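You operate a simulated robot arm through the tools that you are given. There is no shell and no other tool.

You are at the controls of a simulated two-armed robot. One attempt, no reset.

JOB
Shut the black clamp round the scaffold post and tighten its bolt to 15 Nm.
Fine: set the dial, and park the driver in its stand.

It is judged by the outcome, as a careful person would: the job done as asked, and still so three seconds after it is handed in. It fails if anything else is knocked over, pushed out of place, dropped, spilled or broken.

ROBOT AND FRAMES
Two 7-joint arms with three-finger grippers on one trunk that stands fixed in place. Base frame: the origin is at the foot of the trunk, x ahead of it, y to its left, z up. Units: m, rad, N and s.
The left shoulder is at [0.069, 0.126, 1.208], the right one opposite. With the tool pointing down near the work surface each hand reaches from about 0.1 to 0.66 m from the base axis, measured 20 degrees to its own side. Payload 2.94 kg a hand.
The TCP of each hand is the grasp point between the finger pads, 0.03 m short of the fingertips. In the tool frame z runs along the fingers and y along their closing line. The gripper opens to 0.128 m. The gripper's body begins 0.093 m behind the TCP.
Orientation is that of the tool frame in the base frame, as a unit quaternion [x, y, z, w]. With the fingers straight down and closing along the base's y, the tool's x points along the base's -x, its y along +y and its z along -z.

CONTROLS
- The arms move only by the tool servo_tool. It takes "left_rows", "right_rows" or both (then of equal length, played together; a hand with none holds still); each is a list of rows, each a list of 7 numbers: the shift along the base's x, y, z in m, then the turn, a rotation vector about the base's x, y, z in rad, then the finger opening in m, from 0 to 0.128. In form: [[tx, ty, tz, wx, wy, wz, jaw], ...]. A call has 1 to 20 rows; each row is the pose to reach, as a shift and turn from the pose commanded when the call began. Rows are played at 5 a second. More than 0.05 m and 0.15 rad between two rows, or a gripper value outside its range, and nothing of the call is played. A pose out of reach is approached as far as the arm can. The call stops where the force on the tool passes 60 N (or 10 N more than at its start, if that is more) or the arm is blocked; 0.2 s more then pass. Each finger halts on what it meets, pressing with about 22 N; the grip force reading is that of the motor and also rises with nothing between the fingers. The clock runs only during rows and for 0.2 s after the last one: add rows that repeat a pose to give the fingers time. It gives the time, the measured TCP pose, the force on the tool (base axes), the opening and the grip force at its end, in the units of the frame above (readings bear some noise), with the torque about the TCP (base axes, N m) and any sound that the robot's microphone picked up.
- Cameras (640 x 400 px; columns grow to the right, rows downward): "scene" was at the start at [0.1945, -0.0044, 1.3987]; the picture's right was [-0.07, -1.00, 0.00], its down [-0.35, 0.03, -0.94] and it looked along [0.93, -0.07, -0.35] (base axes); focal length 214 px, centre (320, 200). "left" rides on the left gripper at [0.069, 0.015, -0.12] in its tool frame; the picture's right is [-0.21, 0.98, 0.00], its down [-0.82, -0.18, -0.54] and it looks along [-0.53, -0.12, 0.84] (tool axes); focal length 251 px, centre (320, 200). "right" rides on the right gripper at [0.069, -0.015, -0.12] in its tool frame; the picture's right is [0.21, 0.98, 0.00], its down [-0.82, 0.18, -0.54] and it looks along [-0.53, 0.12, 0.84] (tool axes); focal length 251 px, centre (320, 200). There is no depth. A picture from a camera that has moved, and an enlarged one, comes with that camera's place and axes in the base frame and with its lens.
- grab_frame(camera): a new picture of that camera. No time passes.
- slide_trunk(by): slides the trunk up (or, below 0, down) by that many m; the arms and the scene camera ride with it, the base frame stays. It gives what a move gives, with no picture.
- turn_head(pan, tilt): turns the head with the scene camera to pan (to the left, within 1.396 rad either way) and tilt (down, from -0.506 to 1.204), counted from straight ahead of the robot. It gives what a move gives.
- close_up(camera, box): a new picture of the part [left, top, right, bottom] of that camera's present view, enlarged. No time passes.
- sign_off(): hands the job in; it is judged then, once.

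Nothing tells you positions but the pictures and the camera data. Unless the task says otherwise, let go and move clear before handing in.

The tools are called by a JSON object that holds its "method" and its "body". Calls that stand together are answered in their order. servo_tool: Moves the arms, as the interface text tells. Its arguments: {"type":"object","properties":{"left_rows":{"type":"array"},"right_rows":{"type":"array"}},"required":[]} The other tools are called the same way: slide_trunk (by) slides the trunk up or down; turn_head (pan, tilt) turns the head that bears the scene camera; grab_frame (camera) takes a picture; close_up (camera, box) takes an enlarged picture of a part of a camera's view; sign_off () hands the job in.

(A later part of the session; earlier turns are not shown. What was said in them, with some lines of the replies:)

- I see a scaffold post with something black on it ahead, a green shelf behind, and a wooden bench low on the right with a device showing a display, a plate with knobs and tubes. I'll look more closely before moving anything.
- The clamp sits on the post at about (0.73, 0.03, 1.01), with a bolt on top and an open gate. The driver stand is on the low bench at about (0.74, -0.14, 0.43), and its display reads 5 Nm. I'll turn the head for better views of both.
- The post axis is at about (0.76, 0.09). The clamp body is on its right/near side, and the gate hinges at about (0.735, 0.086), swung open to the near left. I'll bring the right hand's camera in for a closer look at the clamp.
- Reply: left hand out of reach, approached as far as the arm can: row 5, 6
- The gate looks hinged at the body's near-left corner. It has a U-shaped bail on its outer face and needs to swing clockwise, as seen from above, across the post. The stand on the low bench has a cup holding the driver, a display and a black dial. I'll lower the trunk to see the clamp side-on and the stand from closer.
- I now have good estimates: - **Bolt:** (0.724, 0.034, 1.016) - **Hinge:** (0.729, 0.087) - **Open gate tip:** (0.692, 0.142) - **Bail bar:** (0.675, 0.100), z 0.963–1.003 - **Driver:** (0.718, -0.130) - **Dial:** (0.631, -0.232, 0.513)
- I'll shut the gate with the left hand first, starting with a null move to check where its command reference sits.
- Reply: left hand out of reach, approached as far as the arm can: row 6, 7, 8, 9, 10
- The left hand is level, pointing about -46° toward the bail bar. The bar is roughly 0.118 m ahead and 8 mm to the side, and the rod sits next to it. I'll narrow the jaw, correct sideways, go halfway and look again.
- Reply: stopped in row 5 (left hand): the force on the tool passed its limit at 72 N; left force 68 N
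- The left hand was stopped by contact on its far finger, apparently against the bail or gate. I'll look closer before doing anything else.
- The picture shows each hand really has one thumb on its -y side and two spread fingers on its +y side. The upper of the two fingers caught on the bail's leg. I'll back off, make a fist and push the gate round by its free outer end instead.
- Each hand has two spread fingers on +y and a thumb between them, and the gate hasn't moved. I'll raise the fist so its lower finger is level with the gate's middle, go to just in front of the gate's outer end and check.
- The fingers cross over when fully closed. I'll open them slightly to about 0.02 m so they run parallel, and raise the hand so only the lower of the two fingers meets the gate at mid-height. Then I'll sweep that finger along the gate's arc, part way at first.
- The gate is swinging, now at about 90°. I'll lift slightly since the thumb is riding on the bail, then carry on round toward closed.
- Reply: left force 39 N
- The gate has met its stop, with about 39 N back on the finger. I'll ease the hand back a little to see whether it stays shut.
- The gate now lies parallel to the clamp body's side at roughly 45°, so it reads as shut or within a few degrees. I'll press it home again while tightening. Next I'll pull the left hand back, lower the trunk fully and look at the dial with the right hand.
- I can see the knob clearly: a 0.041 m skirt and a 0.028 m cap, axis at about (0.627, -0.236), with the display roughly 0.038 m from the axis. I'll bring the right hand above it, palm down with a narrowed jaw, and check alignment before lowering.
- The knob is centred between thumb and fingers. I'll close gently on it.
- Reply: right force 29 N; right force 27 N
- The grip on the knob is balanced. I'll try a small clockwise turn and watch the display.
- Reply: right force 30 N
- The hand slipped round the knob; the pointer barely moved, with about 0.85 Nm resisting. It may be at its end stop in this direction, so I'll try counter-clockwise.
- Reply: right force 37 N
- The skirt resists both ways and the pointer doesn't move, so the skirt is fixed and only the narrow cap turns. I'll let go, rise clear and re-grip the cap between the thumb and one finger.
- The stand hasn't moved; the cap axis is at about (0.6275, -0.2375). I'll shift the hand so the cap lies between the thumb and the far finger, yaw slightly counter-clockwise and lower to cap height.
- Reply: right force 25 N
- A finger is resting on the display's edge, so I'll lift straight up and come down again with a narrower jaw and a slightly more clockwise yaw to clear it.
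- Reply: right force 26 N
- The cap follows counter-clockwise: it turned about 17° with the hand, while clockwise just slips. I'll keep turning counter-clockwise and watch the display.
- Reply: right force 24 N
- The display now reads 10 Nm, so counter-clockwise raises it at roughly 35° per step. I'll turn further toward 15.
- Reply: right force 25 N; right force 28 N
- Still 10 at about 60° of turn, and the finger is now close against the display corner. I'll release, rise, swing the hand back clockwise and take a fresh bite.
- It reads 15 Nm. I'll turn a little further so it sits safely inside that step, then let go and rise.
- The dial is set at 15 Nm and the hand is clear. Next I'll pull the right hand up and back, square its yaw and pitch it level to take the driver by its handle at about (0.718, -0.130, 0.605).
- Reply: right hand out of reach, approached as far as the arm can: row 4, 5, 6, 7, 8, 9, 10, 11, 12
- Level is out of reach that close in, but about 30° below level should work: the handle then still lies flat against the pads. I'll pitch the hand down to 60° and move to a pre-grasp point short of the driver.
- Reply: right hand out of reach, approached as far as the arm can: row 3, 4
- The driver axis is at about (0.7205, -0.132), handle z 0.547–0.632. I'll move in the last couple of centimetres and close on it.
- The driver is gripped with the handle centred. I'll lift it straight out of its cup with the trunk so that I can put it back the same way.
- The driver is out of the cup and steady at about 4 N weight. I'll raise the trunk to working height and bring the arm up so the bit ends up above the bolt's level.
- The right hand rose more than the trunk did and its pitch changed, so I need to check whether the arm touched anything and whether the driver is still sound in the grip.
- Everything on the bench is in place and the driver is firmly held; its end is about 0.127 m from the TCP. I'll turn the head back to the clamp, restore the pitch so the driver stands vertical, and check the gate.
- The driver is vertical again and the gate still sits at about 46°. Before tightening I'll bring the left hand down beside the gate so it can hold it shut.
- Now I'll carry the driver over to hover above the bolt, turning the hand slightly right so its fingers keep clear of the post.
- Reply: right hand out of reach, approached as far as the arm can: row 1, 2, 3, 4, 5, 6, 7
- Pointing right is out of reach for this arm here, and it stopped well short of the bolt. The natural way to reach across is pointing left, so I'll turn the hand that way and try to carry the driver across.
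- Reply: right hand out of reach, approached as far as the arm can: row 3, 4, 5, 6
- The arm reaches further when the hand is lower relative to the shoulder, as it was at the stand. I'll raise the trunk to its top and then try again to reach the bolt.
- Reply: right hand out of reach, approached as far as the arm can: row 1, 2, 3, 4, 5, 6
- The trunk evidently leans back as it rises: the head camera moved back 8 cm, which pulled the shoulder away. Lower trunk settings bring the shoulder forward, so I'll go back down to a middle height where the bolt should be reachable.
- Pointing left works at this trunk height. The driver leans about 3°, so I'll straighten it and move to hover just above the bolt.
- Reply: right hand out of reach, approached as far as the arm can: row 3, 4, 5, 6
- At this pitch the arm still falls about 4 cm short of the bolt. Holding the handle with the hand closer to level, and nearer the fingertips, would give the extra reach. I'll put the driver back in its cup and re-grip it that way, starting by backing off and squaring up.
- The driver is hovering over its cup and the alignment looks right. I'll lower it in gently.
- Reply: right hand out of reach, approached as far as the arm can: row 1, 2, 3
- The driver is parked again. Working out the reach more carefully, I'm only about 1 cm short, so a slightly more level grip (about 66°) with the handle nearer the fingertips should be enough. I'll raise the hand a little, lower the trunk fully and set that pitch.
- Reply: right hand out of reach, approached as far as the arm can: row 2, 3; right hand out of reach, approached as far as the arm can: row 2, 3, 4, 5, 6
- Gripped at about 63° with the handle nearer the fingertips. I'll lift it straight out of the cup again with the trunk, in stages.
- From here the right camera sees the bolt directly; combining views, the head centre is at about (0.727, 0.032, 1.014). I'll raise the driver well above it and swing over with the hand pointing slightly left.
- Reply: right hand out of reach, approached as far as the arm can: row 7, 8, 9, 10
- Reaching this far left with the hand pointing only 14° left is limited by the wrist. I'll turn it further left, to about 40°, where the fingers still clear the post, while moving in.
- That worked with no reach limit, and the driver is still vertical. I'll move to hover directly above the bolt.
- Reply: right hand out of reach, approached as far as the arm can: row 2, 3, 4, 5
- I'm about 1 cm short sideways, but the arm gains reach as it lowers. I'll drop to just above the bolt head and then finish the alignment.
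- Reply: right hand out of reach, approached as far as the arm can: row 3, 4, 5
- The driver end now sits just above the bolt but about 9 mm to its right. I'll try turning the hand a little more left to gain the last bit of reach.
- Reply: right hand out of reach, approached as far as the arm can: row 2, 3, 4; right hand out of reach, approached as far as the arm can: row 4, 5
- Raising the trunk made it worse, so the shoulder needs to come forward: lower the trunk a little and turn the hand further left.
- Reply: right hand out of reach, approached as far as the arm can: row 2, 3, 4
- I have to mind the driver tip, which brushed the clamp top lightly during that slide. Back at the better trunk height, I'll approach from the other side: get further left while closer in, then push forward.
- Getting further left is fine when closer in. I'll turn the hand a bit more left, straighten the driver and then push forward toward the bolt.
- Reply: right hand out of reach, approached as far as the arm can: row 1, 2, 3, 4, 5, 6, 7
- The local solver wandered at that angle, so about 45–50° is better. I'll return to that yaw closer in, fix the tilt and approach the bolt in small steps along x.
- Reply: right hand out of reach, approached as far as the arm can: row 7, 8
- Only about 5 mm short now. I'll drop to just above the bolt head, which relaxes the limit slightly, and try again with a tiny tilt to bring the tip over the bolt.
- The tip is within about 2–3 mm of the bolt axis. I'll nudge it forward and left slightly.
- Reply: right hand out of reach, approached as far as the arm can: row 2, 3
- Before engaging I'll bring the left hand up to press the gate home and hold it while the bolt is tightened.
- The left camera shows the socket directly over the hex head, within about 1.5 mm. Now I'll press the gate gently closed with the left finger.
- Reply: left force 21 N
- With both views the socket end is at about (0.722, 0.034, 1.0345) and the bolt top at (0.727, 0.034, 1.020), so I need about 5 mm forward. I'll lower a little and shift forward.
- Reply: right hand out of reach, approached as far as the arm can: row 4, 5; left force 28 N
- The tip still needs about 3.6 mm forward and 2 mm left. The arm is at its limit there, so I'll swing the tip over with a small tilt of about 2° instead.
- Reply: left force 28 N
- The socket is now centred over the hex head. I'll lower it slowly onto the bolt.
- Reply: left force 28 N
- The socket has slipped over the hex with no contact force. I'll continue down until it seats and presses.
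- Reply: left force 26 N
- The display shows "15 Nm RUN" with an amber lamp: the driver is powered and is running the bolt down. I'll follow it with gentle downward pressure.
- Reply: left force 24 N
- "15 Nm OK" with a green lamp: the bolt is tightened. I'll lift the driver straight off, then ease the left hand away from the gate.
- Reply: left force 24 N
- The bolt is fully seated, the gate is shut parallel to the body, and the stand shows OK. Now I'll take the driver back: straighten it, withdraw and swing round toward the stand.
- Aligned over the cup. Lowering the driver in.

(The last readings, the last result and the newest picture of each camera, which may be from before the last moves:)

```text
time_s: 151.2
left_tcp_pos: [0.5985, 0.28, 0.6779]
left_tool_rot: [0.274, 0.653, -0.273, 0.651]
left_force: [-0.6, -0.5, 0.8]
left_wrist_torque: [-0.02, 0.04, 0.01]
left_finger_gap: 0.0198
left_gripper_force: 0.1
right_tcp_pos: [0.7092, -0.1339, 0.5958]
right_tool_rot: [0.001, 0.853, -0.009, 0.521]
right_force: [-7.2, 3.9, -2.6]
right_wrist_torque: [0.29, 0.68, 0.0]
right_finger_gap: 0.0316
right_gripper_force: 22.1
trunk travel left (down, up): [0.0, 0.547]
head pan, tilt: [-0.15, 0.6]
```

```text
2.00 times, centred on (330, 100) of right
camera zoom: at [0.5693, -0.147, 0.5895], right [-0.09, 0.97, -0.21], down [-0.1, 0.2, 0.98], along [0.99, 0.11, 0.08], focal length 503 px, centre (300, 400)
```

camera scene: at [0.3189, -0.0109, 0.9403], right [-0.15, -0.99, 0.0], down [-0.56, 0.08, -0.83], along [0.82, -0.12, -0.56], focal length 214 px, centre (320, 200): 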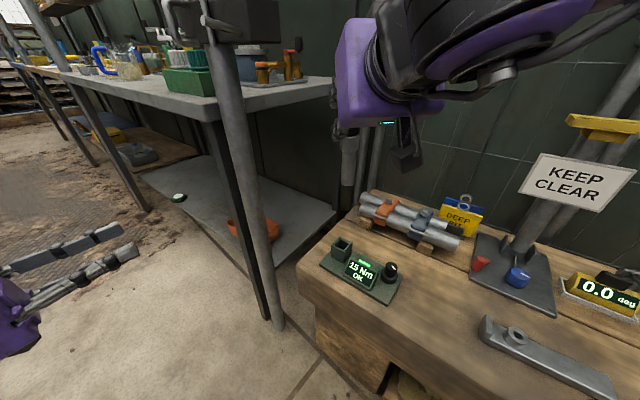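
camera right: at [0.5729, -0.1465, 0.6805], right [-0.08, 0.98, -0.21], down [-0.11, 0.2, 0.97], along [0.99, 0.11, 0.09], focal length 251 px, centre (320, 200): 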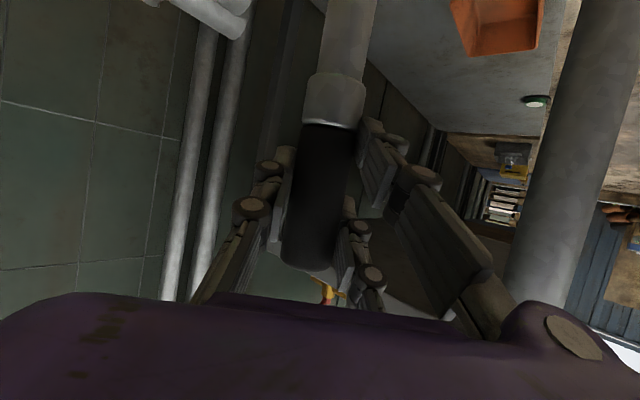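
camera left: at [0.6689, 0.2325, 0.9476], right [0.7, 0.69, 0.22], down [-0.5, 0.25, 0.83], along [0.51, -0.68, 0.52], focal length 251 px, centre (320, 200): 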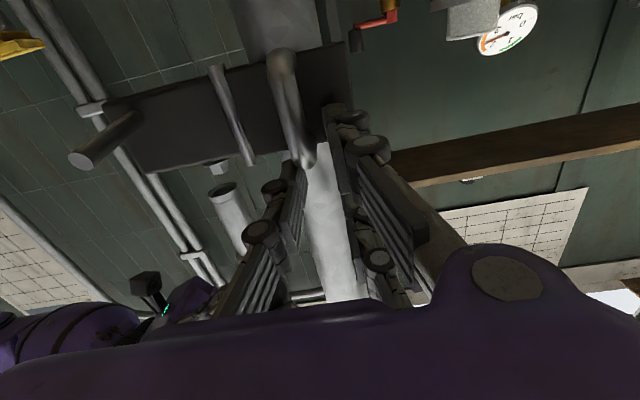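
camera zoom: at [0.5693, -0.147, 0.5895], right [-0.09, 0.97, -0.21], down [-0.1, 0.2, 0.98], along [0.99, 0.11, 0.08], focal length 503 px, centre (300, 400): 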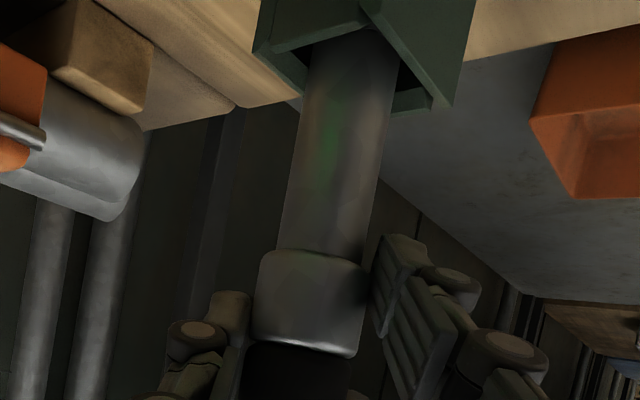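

The sleeve is sitting too high above the cup: the driver's end seems to have caught on the rim and slid up in the grip. I'll lift off and look.

{"method": "servo_tool", "body": {"right_rows": [[0, 0, 0.015, 0, 0, 0, 0.01], [0, 0, 0.03, 0, 0, 0, 0.01], [0, 0, 0.045, 0, 0, 0, 0.01], [0, 0, 0.045, 0, 0, 0, 0.01]]}}

{"method": "close_up", "body": {"camera": "right", "box": [230, 0, 430, 200]}}

{"method": "grab_frame", "body": {"camera": "right"}}

{"method": "close_up", "body": {"camera": "scene", "box": [290, 170, 420, 310]}}

```text
time_s: 152.2
left_tcp_pos: [0.5992, 0.2795, 0.6758]
left_tool_rot: [0.276, 0.654, -0.273, 0.649]
left_force: [-0.1, 0.2, 0.9]
left_wrist_torque: [-0.02, -0.02, -0.02]
left_finger_gap: 0.0202
left_gripper_force: 0.0
right_tcp_pos: [0.7125, -0.1338, 0.6453]
right_tool_rot: [0.001, 0.852, -0.01, 0.524]
right_force: [0.1, 0.6, -4.9]
right_wrist_torque: [0.02, 0.05, 0.03]
right_finger_gap: 0.0316
right_gripper_force: 21.5
trunk travel left (down, up): [0.0, 0.547]
head pan, tilt: [-0.15, 0.6]
```

```text
2.00 times, centred on (330, 100) of right
camera zoom: at [0.5731, -0.1469, 0.6366], right [-0.08, 0.97, -0.21], down [-0.11, 0.2, 0.97], along [0.99, 0.11, 0.09], focal length 503 px, centre (300, 400)
```

zoom: 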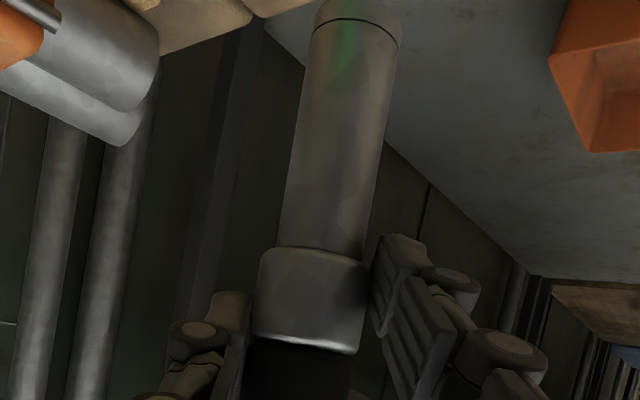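

```text
taken
camera right: at [0.5731, -0.1469, 0.6366], right [-0.08, 0.97, -0.21], down [-0.11, 0.2, 0.97], along [0.99, 0.11, 0.09], focal length 251 px, centre (320, 200)
```

right: 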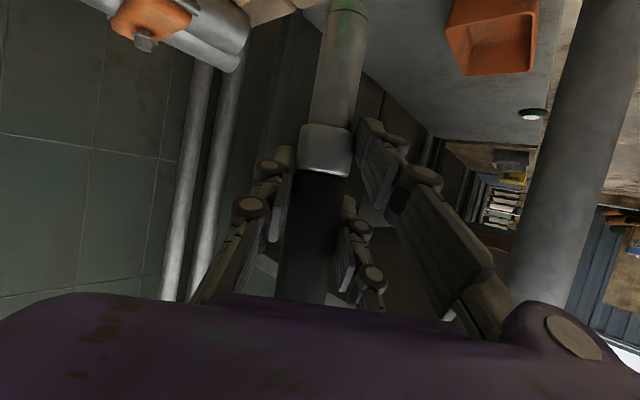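

```text
2.86 times, centred on (355, 240) of scene
camera zoom: at [0.3189, -0.0109, 0.9402], right [-0.15, -0.99, 0.0], down [-0.56, 0.08, -0.82], along [0.82, -0.12, -0.57], focal length 613 px, centre (220, 86)
```

zoom: 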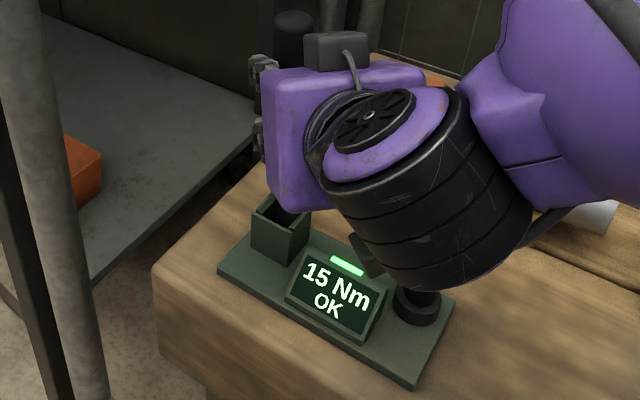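

{"method": "grab_frame", "body": {"camera": "left"}}

```text
taken
camera left: at [0.5246, 0.3745, 0.6083], right [0.7, 0.68, 0.22], down [-0.5, 0.25, 0.82], along [0.51, -0.68, 0.52], focal length 251 px, centre (320, 200)
```

left: 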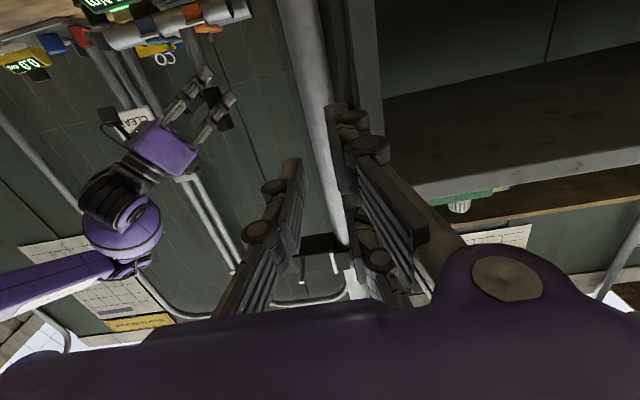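

{"method": "close_up", "body": {"camera": "left", "box": [130, 0, 270, 140]}}

```text
2.86 times, centred on (200, 70) of left
camera zoom: at [0.5246, 0.3745, 0.6083], right [0.7, 0.68, 0.22], down [-0.5, 0.25, 0.82], along [0.51, -0.68, 0.52], focal length 718 px, centre (663, 571)
```

zoom: 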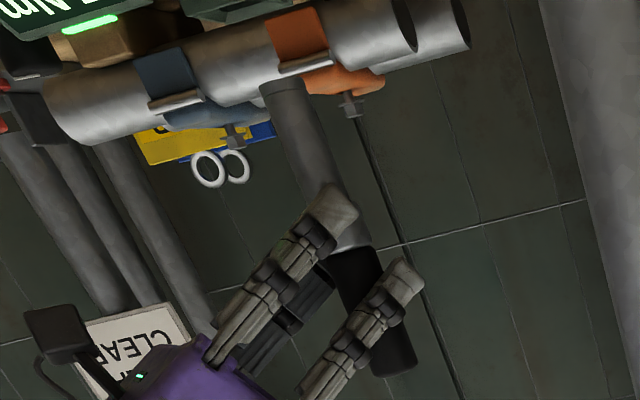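

From the side view the driver's end is about 4 mm too far forward and 5 mm too far right because it rotated slightly in the grip. I'll correct the tilt and check again before inserting.

{"method": "servo_tool", "body": {"right_rows": [[0, 0.0005, 0.002, 0.0235, 0.0165, 0, 0.01], [0, 0.001, 0.002, 0.047, 0.033, 0, 0.01], [0, 0.001, 0.002, 0.047, 0.033, 0, 0.01]]}}

{"method": "close_up", "body": {"camera": "left", "box": [130, 0, 270, 140]}}

{"method": "close_up", "body": {"camera": "right", "box": [230, 0, 430, 200]}}

```text
time_s: 153.1
left_tcp_pos: [0.5986, 0.2786, 0.6772]
left_tool_rot: [0.275, 0.654, -0.272, 0.65]
left_force: [0.4, 0.2, -0.2]
left_wrist_torque: [0.04, 0.0, -0.02]
left_finger_gap: 0.0198
left_gripper_force: 0.2
right_tcp_pos: [0.7114, -0.1332, 0.6457]
right_tool_rot: [0.013, 0.86, 0.011, 0.51]
right_force: [-0.3, 0.9, -3.1]
right_wrist_torque: [0.04, 0.05, -0.05]
right_finger_gap: 0.0313
right_gripper_force: 22.3
trunk travel left (down, up): [0.0, 0.547]
head pan, tilt: [-0.15, 0.6]
```

```text
2.86 times, centred on (200, 70) of left
camera zoom: at [0.5246, 0.3744, 0.6083], right [0.7, 0.68, 0.22], down [-0.5, 0.25, 0.82], along [0.51, -0.68, 0.52], focal length 718 px, centre (663, 571)
```

zoom: 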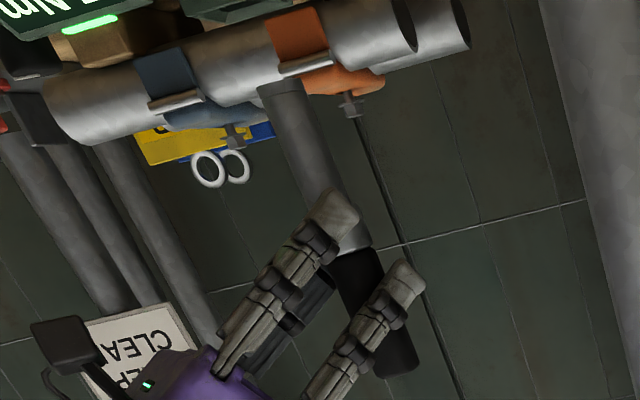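

```text
2.00 times, centred on (330, 100) of right
camera zoom: at [0.5729, -0.1458, 0.6418], right [-0.09, 0.98, -0.16], down [-0.08, 0.15, 0.99], along [0.99, 0.1, 0.06], focal length 503 px, centre (300, 400)
```

zoom: 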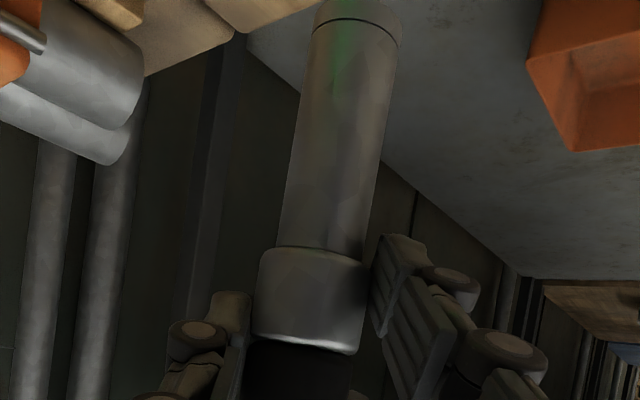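

The driver is vertical again and its end is at about (0.720, -0.133), centred on the cup. Lowering carefully.

{"method": "servo_tool", "body": {"right_rows": [[0, 0, -0.015, 0, 0, 0, 0.01], [0, 0, -0.03, 0, 0, 0, 0.01], [0, 0, -0.042, 0, 0, 0, 0.01], [0, 0, -0.052, 0, 0, 0, 0.01]]}}

{"method": "close_up", "body": {"camera": "right", "box": [230, 0, 430, 200]}}

{"method": "close_up", "body": {"camera": "left", "box": [130, 0, 270, 140]}}

```text
time_s: 154.1
left_tcp_pos: [0.5983, 0.2785, 0.6774]
left_tool_rot: [0.274, 0.654, -0.272, 0.65]
left_force: [-0.6, -0.1, 0.0]
left_wrist_torque: [-0.02, -0.03, 0.03]
left_finger_gap: 0.02
left_gripper_force: 0.1
right_tcp_pos: [0.7112, -0.1337, 0.5934]
right_tool_rot: [0.015, 0.86, 0.008, 0.509]
right_force: [6.0, -6.0, -6.8]
right_wrist_torque: [-0.65, -0.5, -0.06]
right_finger_gap: 0.0316
right_gripper_force: 21.8
trunk travel left (down, up): [0.0, 0.547]
head pan, tilt: [-0.15, 0.6]
```

```text
2.00 times, centred on (330, 100) of right
camera zoom: at [0.5727, -0.1465, 0.5885], right [-0.09, 0.98, -0.16], down [-0.08, 0.15, 0.99], along [0.99, 0.1, 0.06], focal length 503 px, centre (300, 400)
```

zoom: 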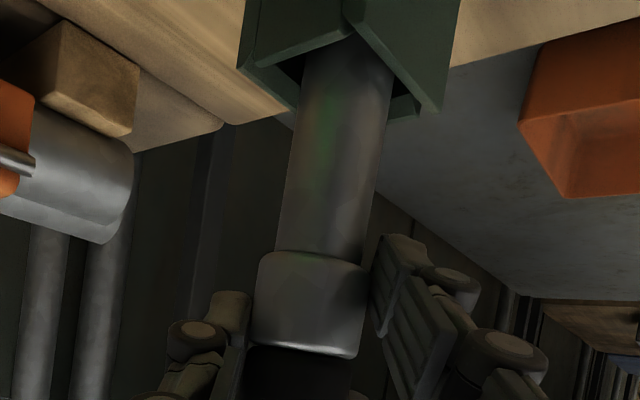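

```text
2.86 times, centred on (200, 70) of left
camera zoom: at [0.5248, 0.3743, 0.6082], right [0.7, 0.68, 0.22], down [-0.5, 0.25, 0.83], along [0.51, -0.68, 0.52], focal length 718 px, centre (663, 571)
```

zoom: 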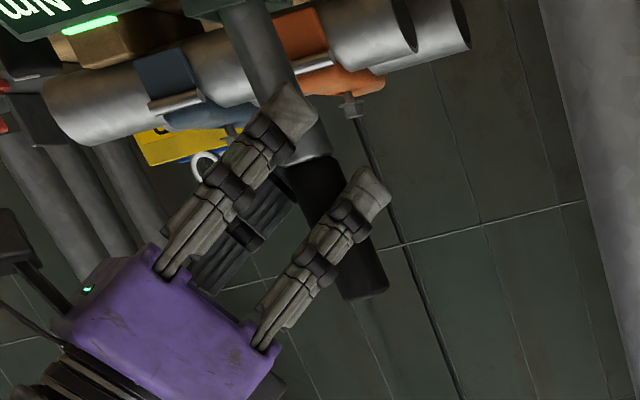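

{"method": "servo_tool", "body": {"right_rows": [[0.0012, -0.0012, 0.0, 0, 0, 0, 0.01], [0.0012, -0.0012, -0.008, 0, 0, 0, 0.01], [0.0012, -0.0012, -0.016, 0, 0, 0, 0.01], [0.0012, -0.0012, -0.016, 0, 0, 0, 0.01]]}}

{"method": "close_up", "body": {"camera": "right", "box": [230, 0, 430, 200]}}

```text
time_s: 155.1
left_tcp_pos: [0.5985, 0.2788, 0.6767]
left_tool_rot: [0.274, 0.654, -0.271, 0.65]
left_force: [-0.2, 0.3, 0.0]
left_wrist_torque: [-0.02, -0.01, 0.04]
left_finger_gap: 0.02
left_gripper_force: 0.1
right_tcp_pos: [0.7119, -0.1333, 0.5791]
right_tool_rot: [0.014, 0.86, 0.011, 0.51]
right_force: [-6.1, -4.8, -3.8]
right_wrist_torque: [-0.39, 0.59, 0.02]
right_finger_gap: 0.0314
right_gripper_force: 21.9
trunk travel left (down, up): [0.0, 0.547]
head pan, tilt: [-0.15, 0.6]
```

```text
2.00 times, centred on (330, 100) of right
camera zoom: at [0.5731, -0.1468, 0.5737], right [-0.09, 0.98, -0.16], down [-0.08, 0.15, 0.99], along [0.99, 0.1, 0.06], focal length 503 px, centre (300, 400)
```

zoom: 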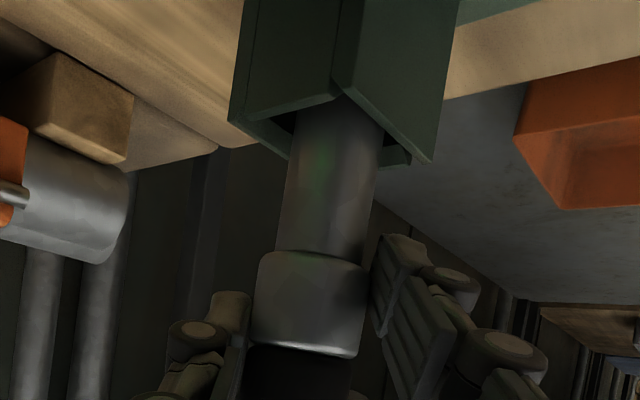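

{"method": "servo_tool", "body": {"right_rows": [[-0.0005, -0.0005, -0.006, 0, 0, 0, 0.01], [-0.0005, -0.0005, -0.012, 0, 0, 0, 0.01], [-0.0005, -0.0005, -0.014, 0, 0, 0, 0.01]]}}

{"method": "close_up", "body": {"camera": "right", "box": [230, 0, 430, 200]}}

{"method": "close_up", "body": {"camera": "left", "box": [110, 0, 270, 140]}}

```text
time_s: 155.8
left_tcp_pos: [0.5976, 0.2785, 0.6768]
left_tool_rot: [0.274, 0.655, -0.272, 0.65]
left_force: [-0.3, -0.2, 0.1]
left_wrist_torque: [0.01, -0.01, 0.01]
left_finger_gap: 0.0199
left_gripper_force: 0.0
right_tcp_pos: [0.7115, -0.1353, 0.5736]
right_tool_rot: [0.014, 0.86, 0.01, 0.51]
right_force: [-0.1, -0.1, -4.3]
right_wrist_torque: [-0.03, 0.07, 0.0]
right_finger_gap: 0.0311
right_gripper_force: 22.2
right hand out of reach, approached as far as the arm can: row 1, 2, 3
trunk travel left (down, up): [0.0, 0.547]
head pan, tilt: [-0.15, 0.6]
```

```text
2.00 times, centred on (330, 100) of right
camera zoom: at [0.5731, -0.1484, 0.5713], right [-0.09, 0.98, -0.16], down [-0.08, 0.15, 0.99], along [0.99, 0.1, 0.06], focal length 503 px, centre (300, 400)
```

zoom: 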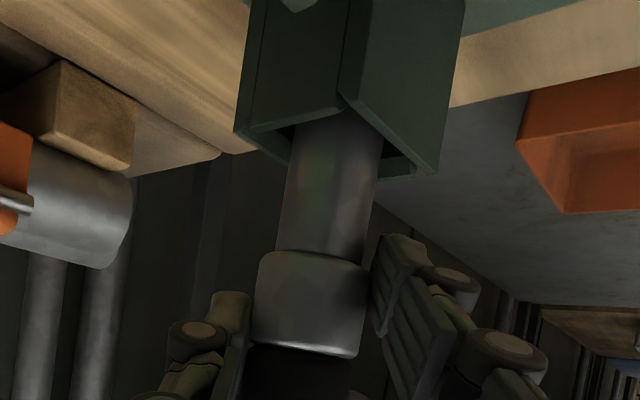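

```text
2.86 times, centred on (190, 70) of left
camera zoom: at [0.5246, 0.3744, 0.6083], right [0.7, 0.68, 0.22], down [-0.5, 0.25, 0.82], along [0.51, -0.68, 0.52], focal length 718 px, centre (691, 571)
```

zoom: 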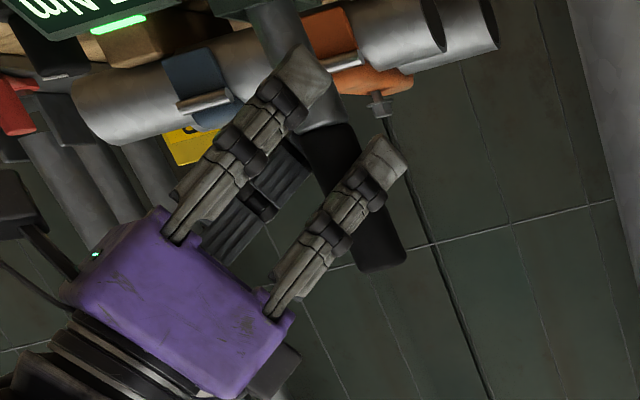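

The hand has hit its low limit, with the driver hanging free inside the cup about a centimetre above seating. I'll ease the grip open very gradually so it slides down into place.

{"method": "servo_tool", "body": {"right_rows": [[0, 0, 0, 0, 0, 0, 0.03], [0, 0, 0, 0, 0, 0, 0.031], [0, 0, 0, 0, 0, 0, 0.032], [0, 0, 0, 0, 0, 0, 0.033], [0, 0, 0, 0, 0, 0, 0.034], [0, 0, 0, 0, 0, 0, 0.036]]}}

{"method": "close_up", "body": {"camera": "right", "box": [230, 0, 430, 200]}}

{"method": "close_up", "body": {"camera": "left", "box": [110, 0, 270, 140]}}

```text
time_s: 157.2
left_tcp_pos: [0.5985, 0.2795, 0.6763]
left_tool_rot: [0.275, 0.655, -0.272, 0.65]
left_force: [0.1, 0.5, 0.5]
left_wrist_torque: [-0.01, -0.03, -0.01]
left_finger_gap: 0.0201
left_gripper_force: 0.0
right_tcp_pos: [0.7122, -0.1358, 0.5758]
right_tool_rot: [0.015, 0.86, 0.009, 0.51]
right_force: [-1.0, 0.5, 0.1]
right_wrist_torque: [-0.01, 0.01, 0.03]
right_finger_gap: 0.0365
right_gripper_force: 0.3
trunk travel left (down, up): [0.0, 0.547]
head pan, tilt: [-0.15, 0.6]
```

```text
2.00 times, centred on (330, 100) of right
camera zoom: at [0.5729, -0.1485, 0.5715], right [-0.09, 0.98, -0.16], down [-0.08, 0.15, 0.99], along [0.99, 0.1, 0.06], focal length 503 px, centre (300, 400)
```

zoom: 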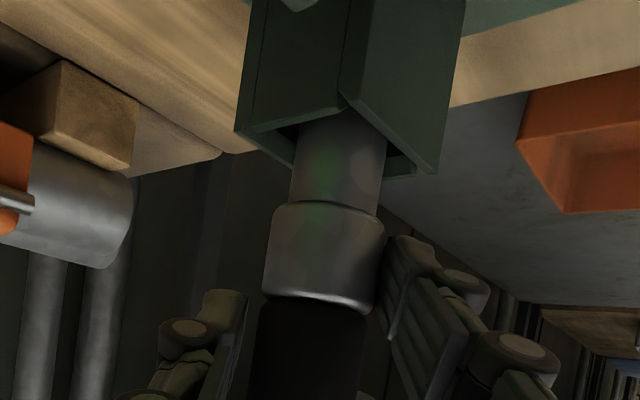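

```text
2.86 times, centred on (190, 70) of left
camera zoom: at [0.5244, 0.3745, 0.6084], right [0.7, 0.68, 0.22], down [-0.5, 0.25, 0.82], along [0.51, -0.68, 0.52], focal length 718 px, centre (691, 571)
```

zoom: 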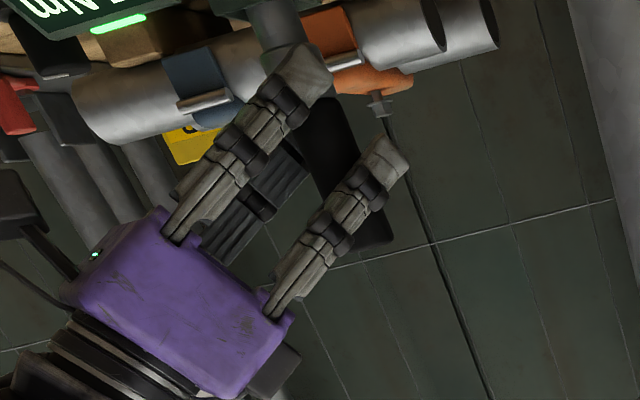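

The driver has slid down and seated. I'll open fully and back the hand away.

{"method": "servo_tool", "body": {"right_rows": [[0, 0, 0, 0, 0, 0, 0.05], [0, 0.001, 0, 0, 0, 0, 0.066], [0, 0.0025, 0.0, 0, 0, 0, 0.066], [-0.0088, 0.0025, 0.0048, 0, 0, 0, 0.066], [-0.0263, 0.0025, 0.0144, 0, 0, 0, 0.066], [-0.0439, 0.0025, 0.024, 0, 0, 0, 0.066], [-0.0614, 0.0025, 0.0336, 0, 0, 0, 0.066], [-0.07, 0.0025, 0.05, 0, 0, 0, 0.066]]}}

{"method": "grab_frame", "body": {"camera": "right"}}

{"method": "close_up", "body": {"camera": "left", "box": [110, 0, 270, 140]}}

```text
time_s: 159.1
left_tcp_pos: [0.5986, 0.2796, 0.6767]
left_tool_rot: [0.275, 0.654, -0.272, 0.65]
left_force: [-0.1, 0.2, 0.2]
left_wrist_torque: [0.01, -0.05, 0.0]
left_finger_gap: 0.0203
left_gripper_force: 0.1
right_tcp_pos: [0.6409, -0.1332, 0.6261]
right_tool_rot: [0.014, 0.86, 0.01, 0.51]
right_force: [-1.1, -0.5, -0.5]
right_wrist_torque: [0.02, 0.03, 0.0]
right_finger_gap: 0.0659
right_gripper_force: 0.3
trunk travel left (down, up): [0.0, 0.547]
head pan, tilt: [-0.15, 0.6]
```

```text
taken
camera right: at [0.5022, -0.1462, 0.6212], right [-0.09, 0.98, -0.16], down [-0.08, 0.15, 0.99], along [0.99, 0.1, 0.06], focal length 251 px, centre (320, 200)
```

right: 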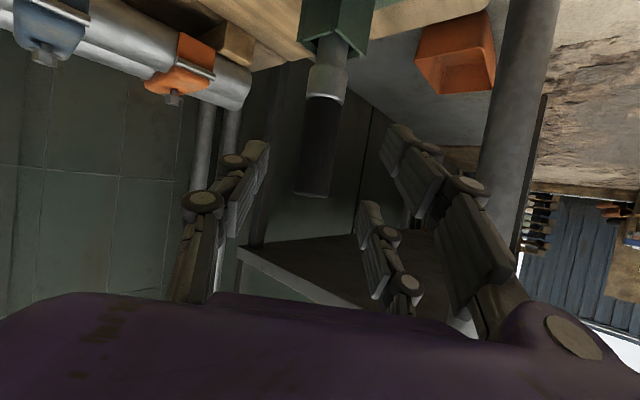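

```text
2.86 times, centred on (190, 70) of left
camera zoom: at [0.5244, 0.3745, 0.6085], right [0.7, 0.68, 0.22], down [-0.5, 0.25, 0.82], along [0.51, -0.68, 0.52], focal length 718 px, centre (691, 571)
```

zoom: 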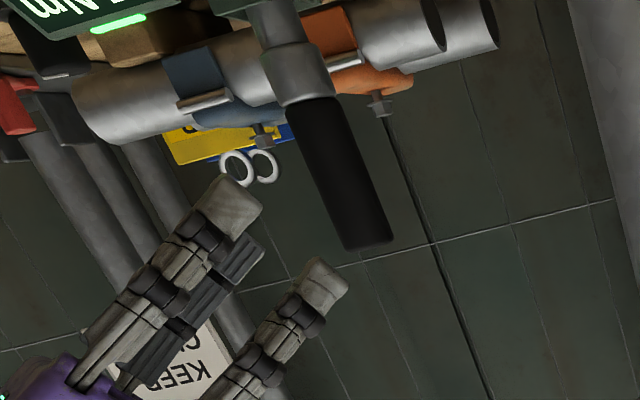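

The driver is standing upright in its stand. I'll pull the right hand further clear, then take a final look at everything.

{"method": "servo_tool", "body": {"right_rows": [[-0.005, 0, 0.04, 0, 0, 0, 0.066], [-0.01, -0.01, 0.08, 0, 0.05, 0, 0.066], [-0.02, -0.03, 0.12, 0, 0.15, 0, 0.066], [-0.04, -0.05, 0.15, 0, 0.25, 0, 0.066], [-0.06, -0.07, 0.18, 0, 0.35, 0, 0.066]]}}

{"method": "slide_trunk", "body": {"by": 0.2}}

{"method": "grab_frame", "body": {"camera": "scene"}}

{"method": "close_up", "body": {"camera": "scene", "box": [270, 220, 430, 340]}}

{"method": "close_up", "body": {"camera": "scene", "box": [180, 80, 300, 170]}}

```text
time_s: 160.2
left_tcp_pos: [0.5989, 0.2781, 0.6776]
left_tool_rot: [0.274, 0.654, -0.272, 0.65]
left_force: [0.2, 0.0, -0.7]
left_wrist_torque: [0.02, -0.02, 0.01]
left_finger_gap: 0.0204
left_gripper_force: 0.2
right_tcp_pos: [0.581, -0.2042, 0.8053]
right_tool_rot: [0.014, 0.936, 0.009, 0.352]
right_force: [-0.1, -0.3, 0.1]
right_wrist_torque: [-0.01, -0.05, 0.03]
right_finger_gap: 0.0662
right_gripper_force: 0.0
right hand out of reach, approached as far as the arm can: row 2
trunk travel left (down, up): [0.0, 0.547]
head pan, tilt: [-0.15, 0.6]
```

```text
time_s: 162.4
left_tcp_pos: [0.5987, 0.2781, 0.8752]
left_tool_rot: [0.274, 0.654, -0.272, 0.65]
left_force: [0.3, 0.6, 0.5]
left_wrist_torque: [0.01, 0.02, -0.01]
left_finger_gap: 0.02
left_gripper_force: 0.1
right_tcp_pos: [0.5824, -0.2041, 1.0052]
right_tool_rot: [0.016, 0.935, 0.008, 0.353]
right_force: [0.9, 0.3, 0.8]
right_wrist_torque: [-0.04, 0.01, -0.01]
right_finger_gap: 0.0662
right_gripper_force: 0.1
trunk travel left (down, up): [-0.2, 0.347]
head pan, tilt: [-0.15, 0.6]
```

```text
taken
camera scene: at [0.2537, -0.0108, 1.1452], right [-0.15, -0.99, 0.0], down [-0.56, 0.08, -0.82], along [0.82, -0.12, -0.57], focal length 214 px, centre (320, 200)
```

scene: 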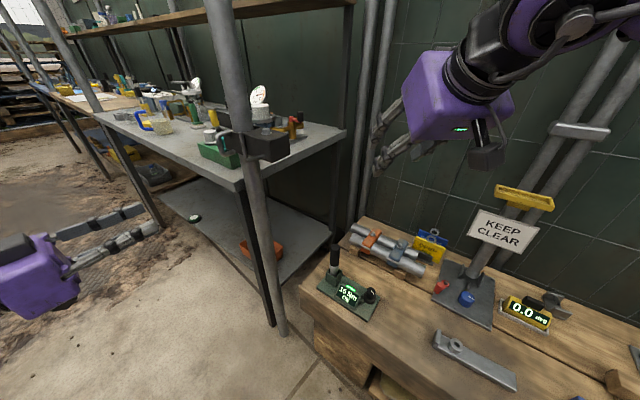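

```text
3.33 times, centred on (350, 280) of scene
camera zoom: at [0.2537, -0.0108, 1.1452], right [-0.15, -0.99, 0.0], down [-0.56, 0.08, -0.82], along [0.82, -0.12, -0.57], focal length 715 px, centre (220, -67)
```

zoom: 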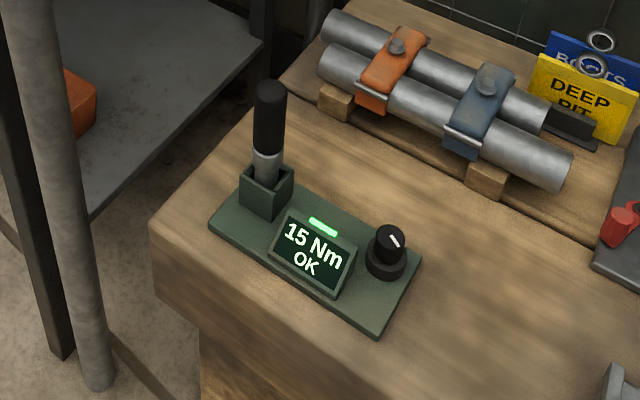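

```text
4.44 times, centred on (240, 125) of scene
camera zoom: at [0.2537, -0.0108, 1.1452], right [-0.15, -0.99, 0.0], down [-0.56, 0.08, -0.82], along [0.82, -0.12, -0.57], focal length 953 px, centre (676, 533)
```

zoom: 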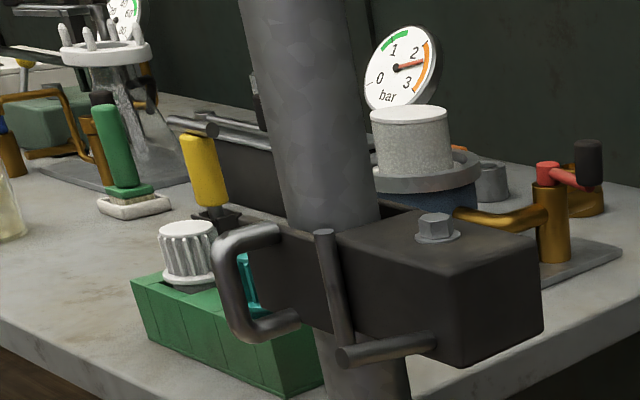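

The clamp is shut with its bolt seated, the stand shows "15 Nm OK" on green, and the driver is upright in its cup. Both hands are empty and clear, and nothing else looks disturbed, so I'm handing the job in.

{"method": "sign_off", "body": {}}

```text
The job is handed in.
```

The black clamp is shut round the scaffold post and its bolt is tightened. The stand's display read "15 Nm OK" with a green lamp.

- **Dial:** It is set to 15 Nm. It turns counter-clockwise to go up.
- **Gate:** It looked parallel to the clamp body after I let go. I judged that from camera views and did not test it again by hand.
- **Driver:** It is back upright in its stand. On the way in, its end caught on the rim and it slid in my grip. I straightened it and let it slide the last centimetre or so into place.
- **Surroundings:** Nothing else looked moved or knocked in the last pictures. The left hand's first try at the gate handle was stopped by the force limit at 72 N. The right hand pressed lightly on the stand's display once. The driver tip brushed the top of the clamp once before tightening. I saw no marks or shift from any of these.

Both hands were empty and clear when I handed in.
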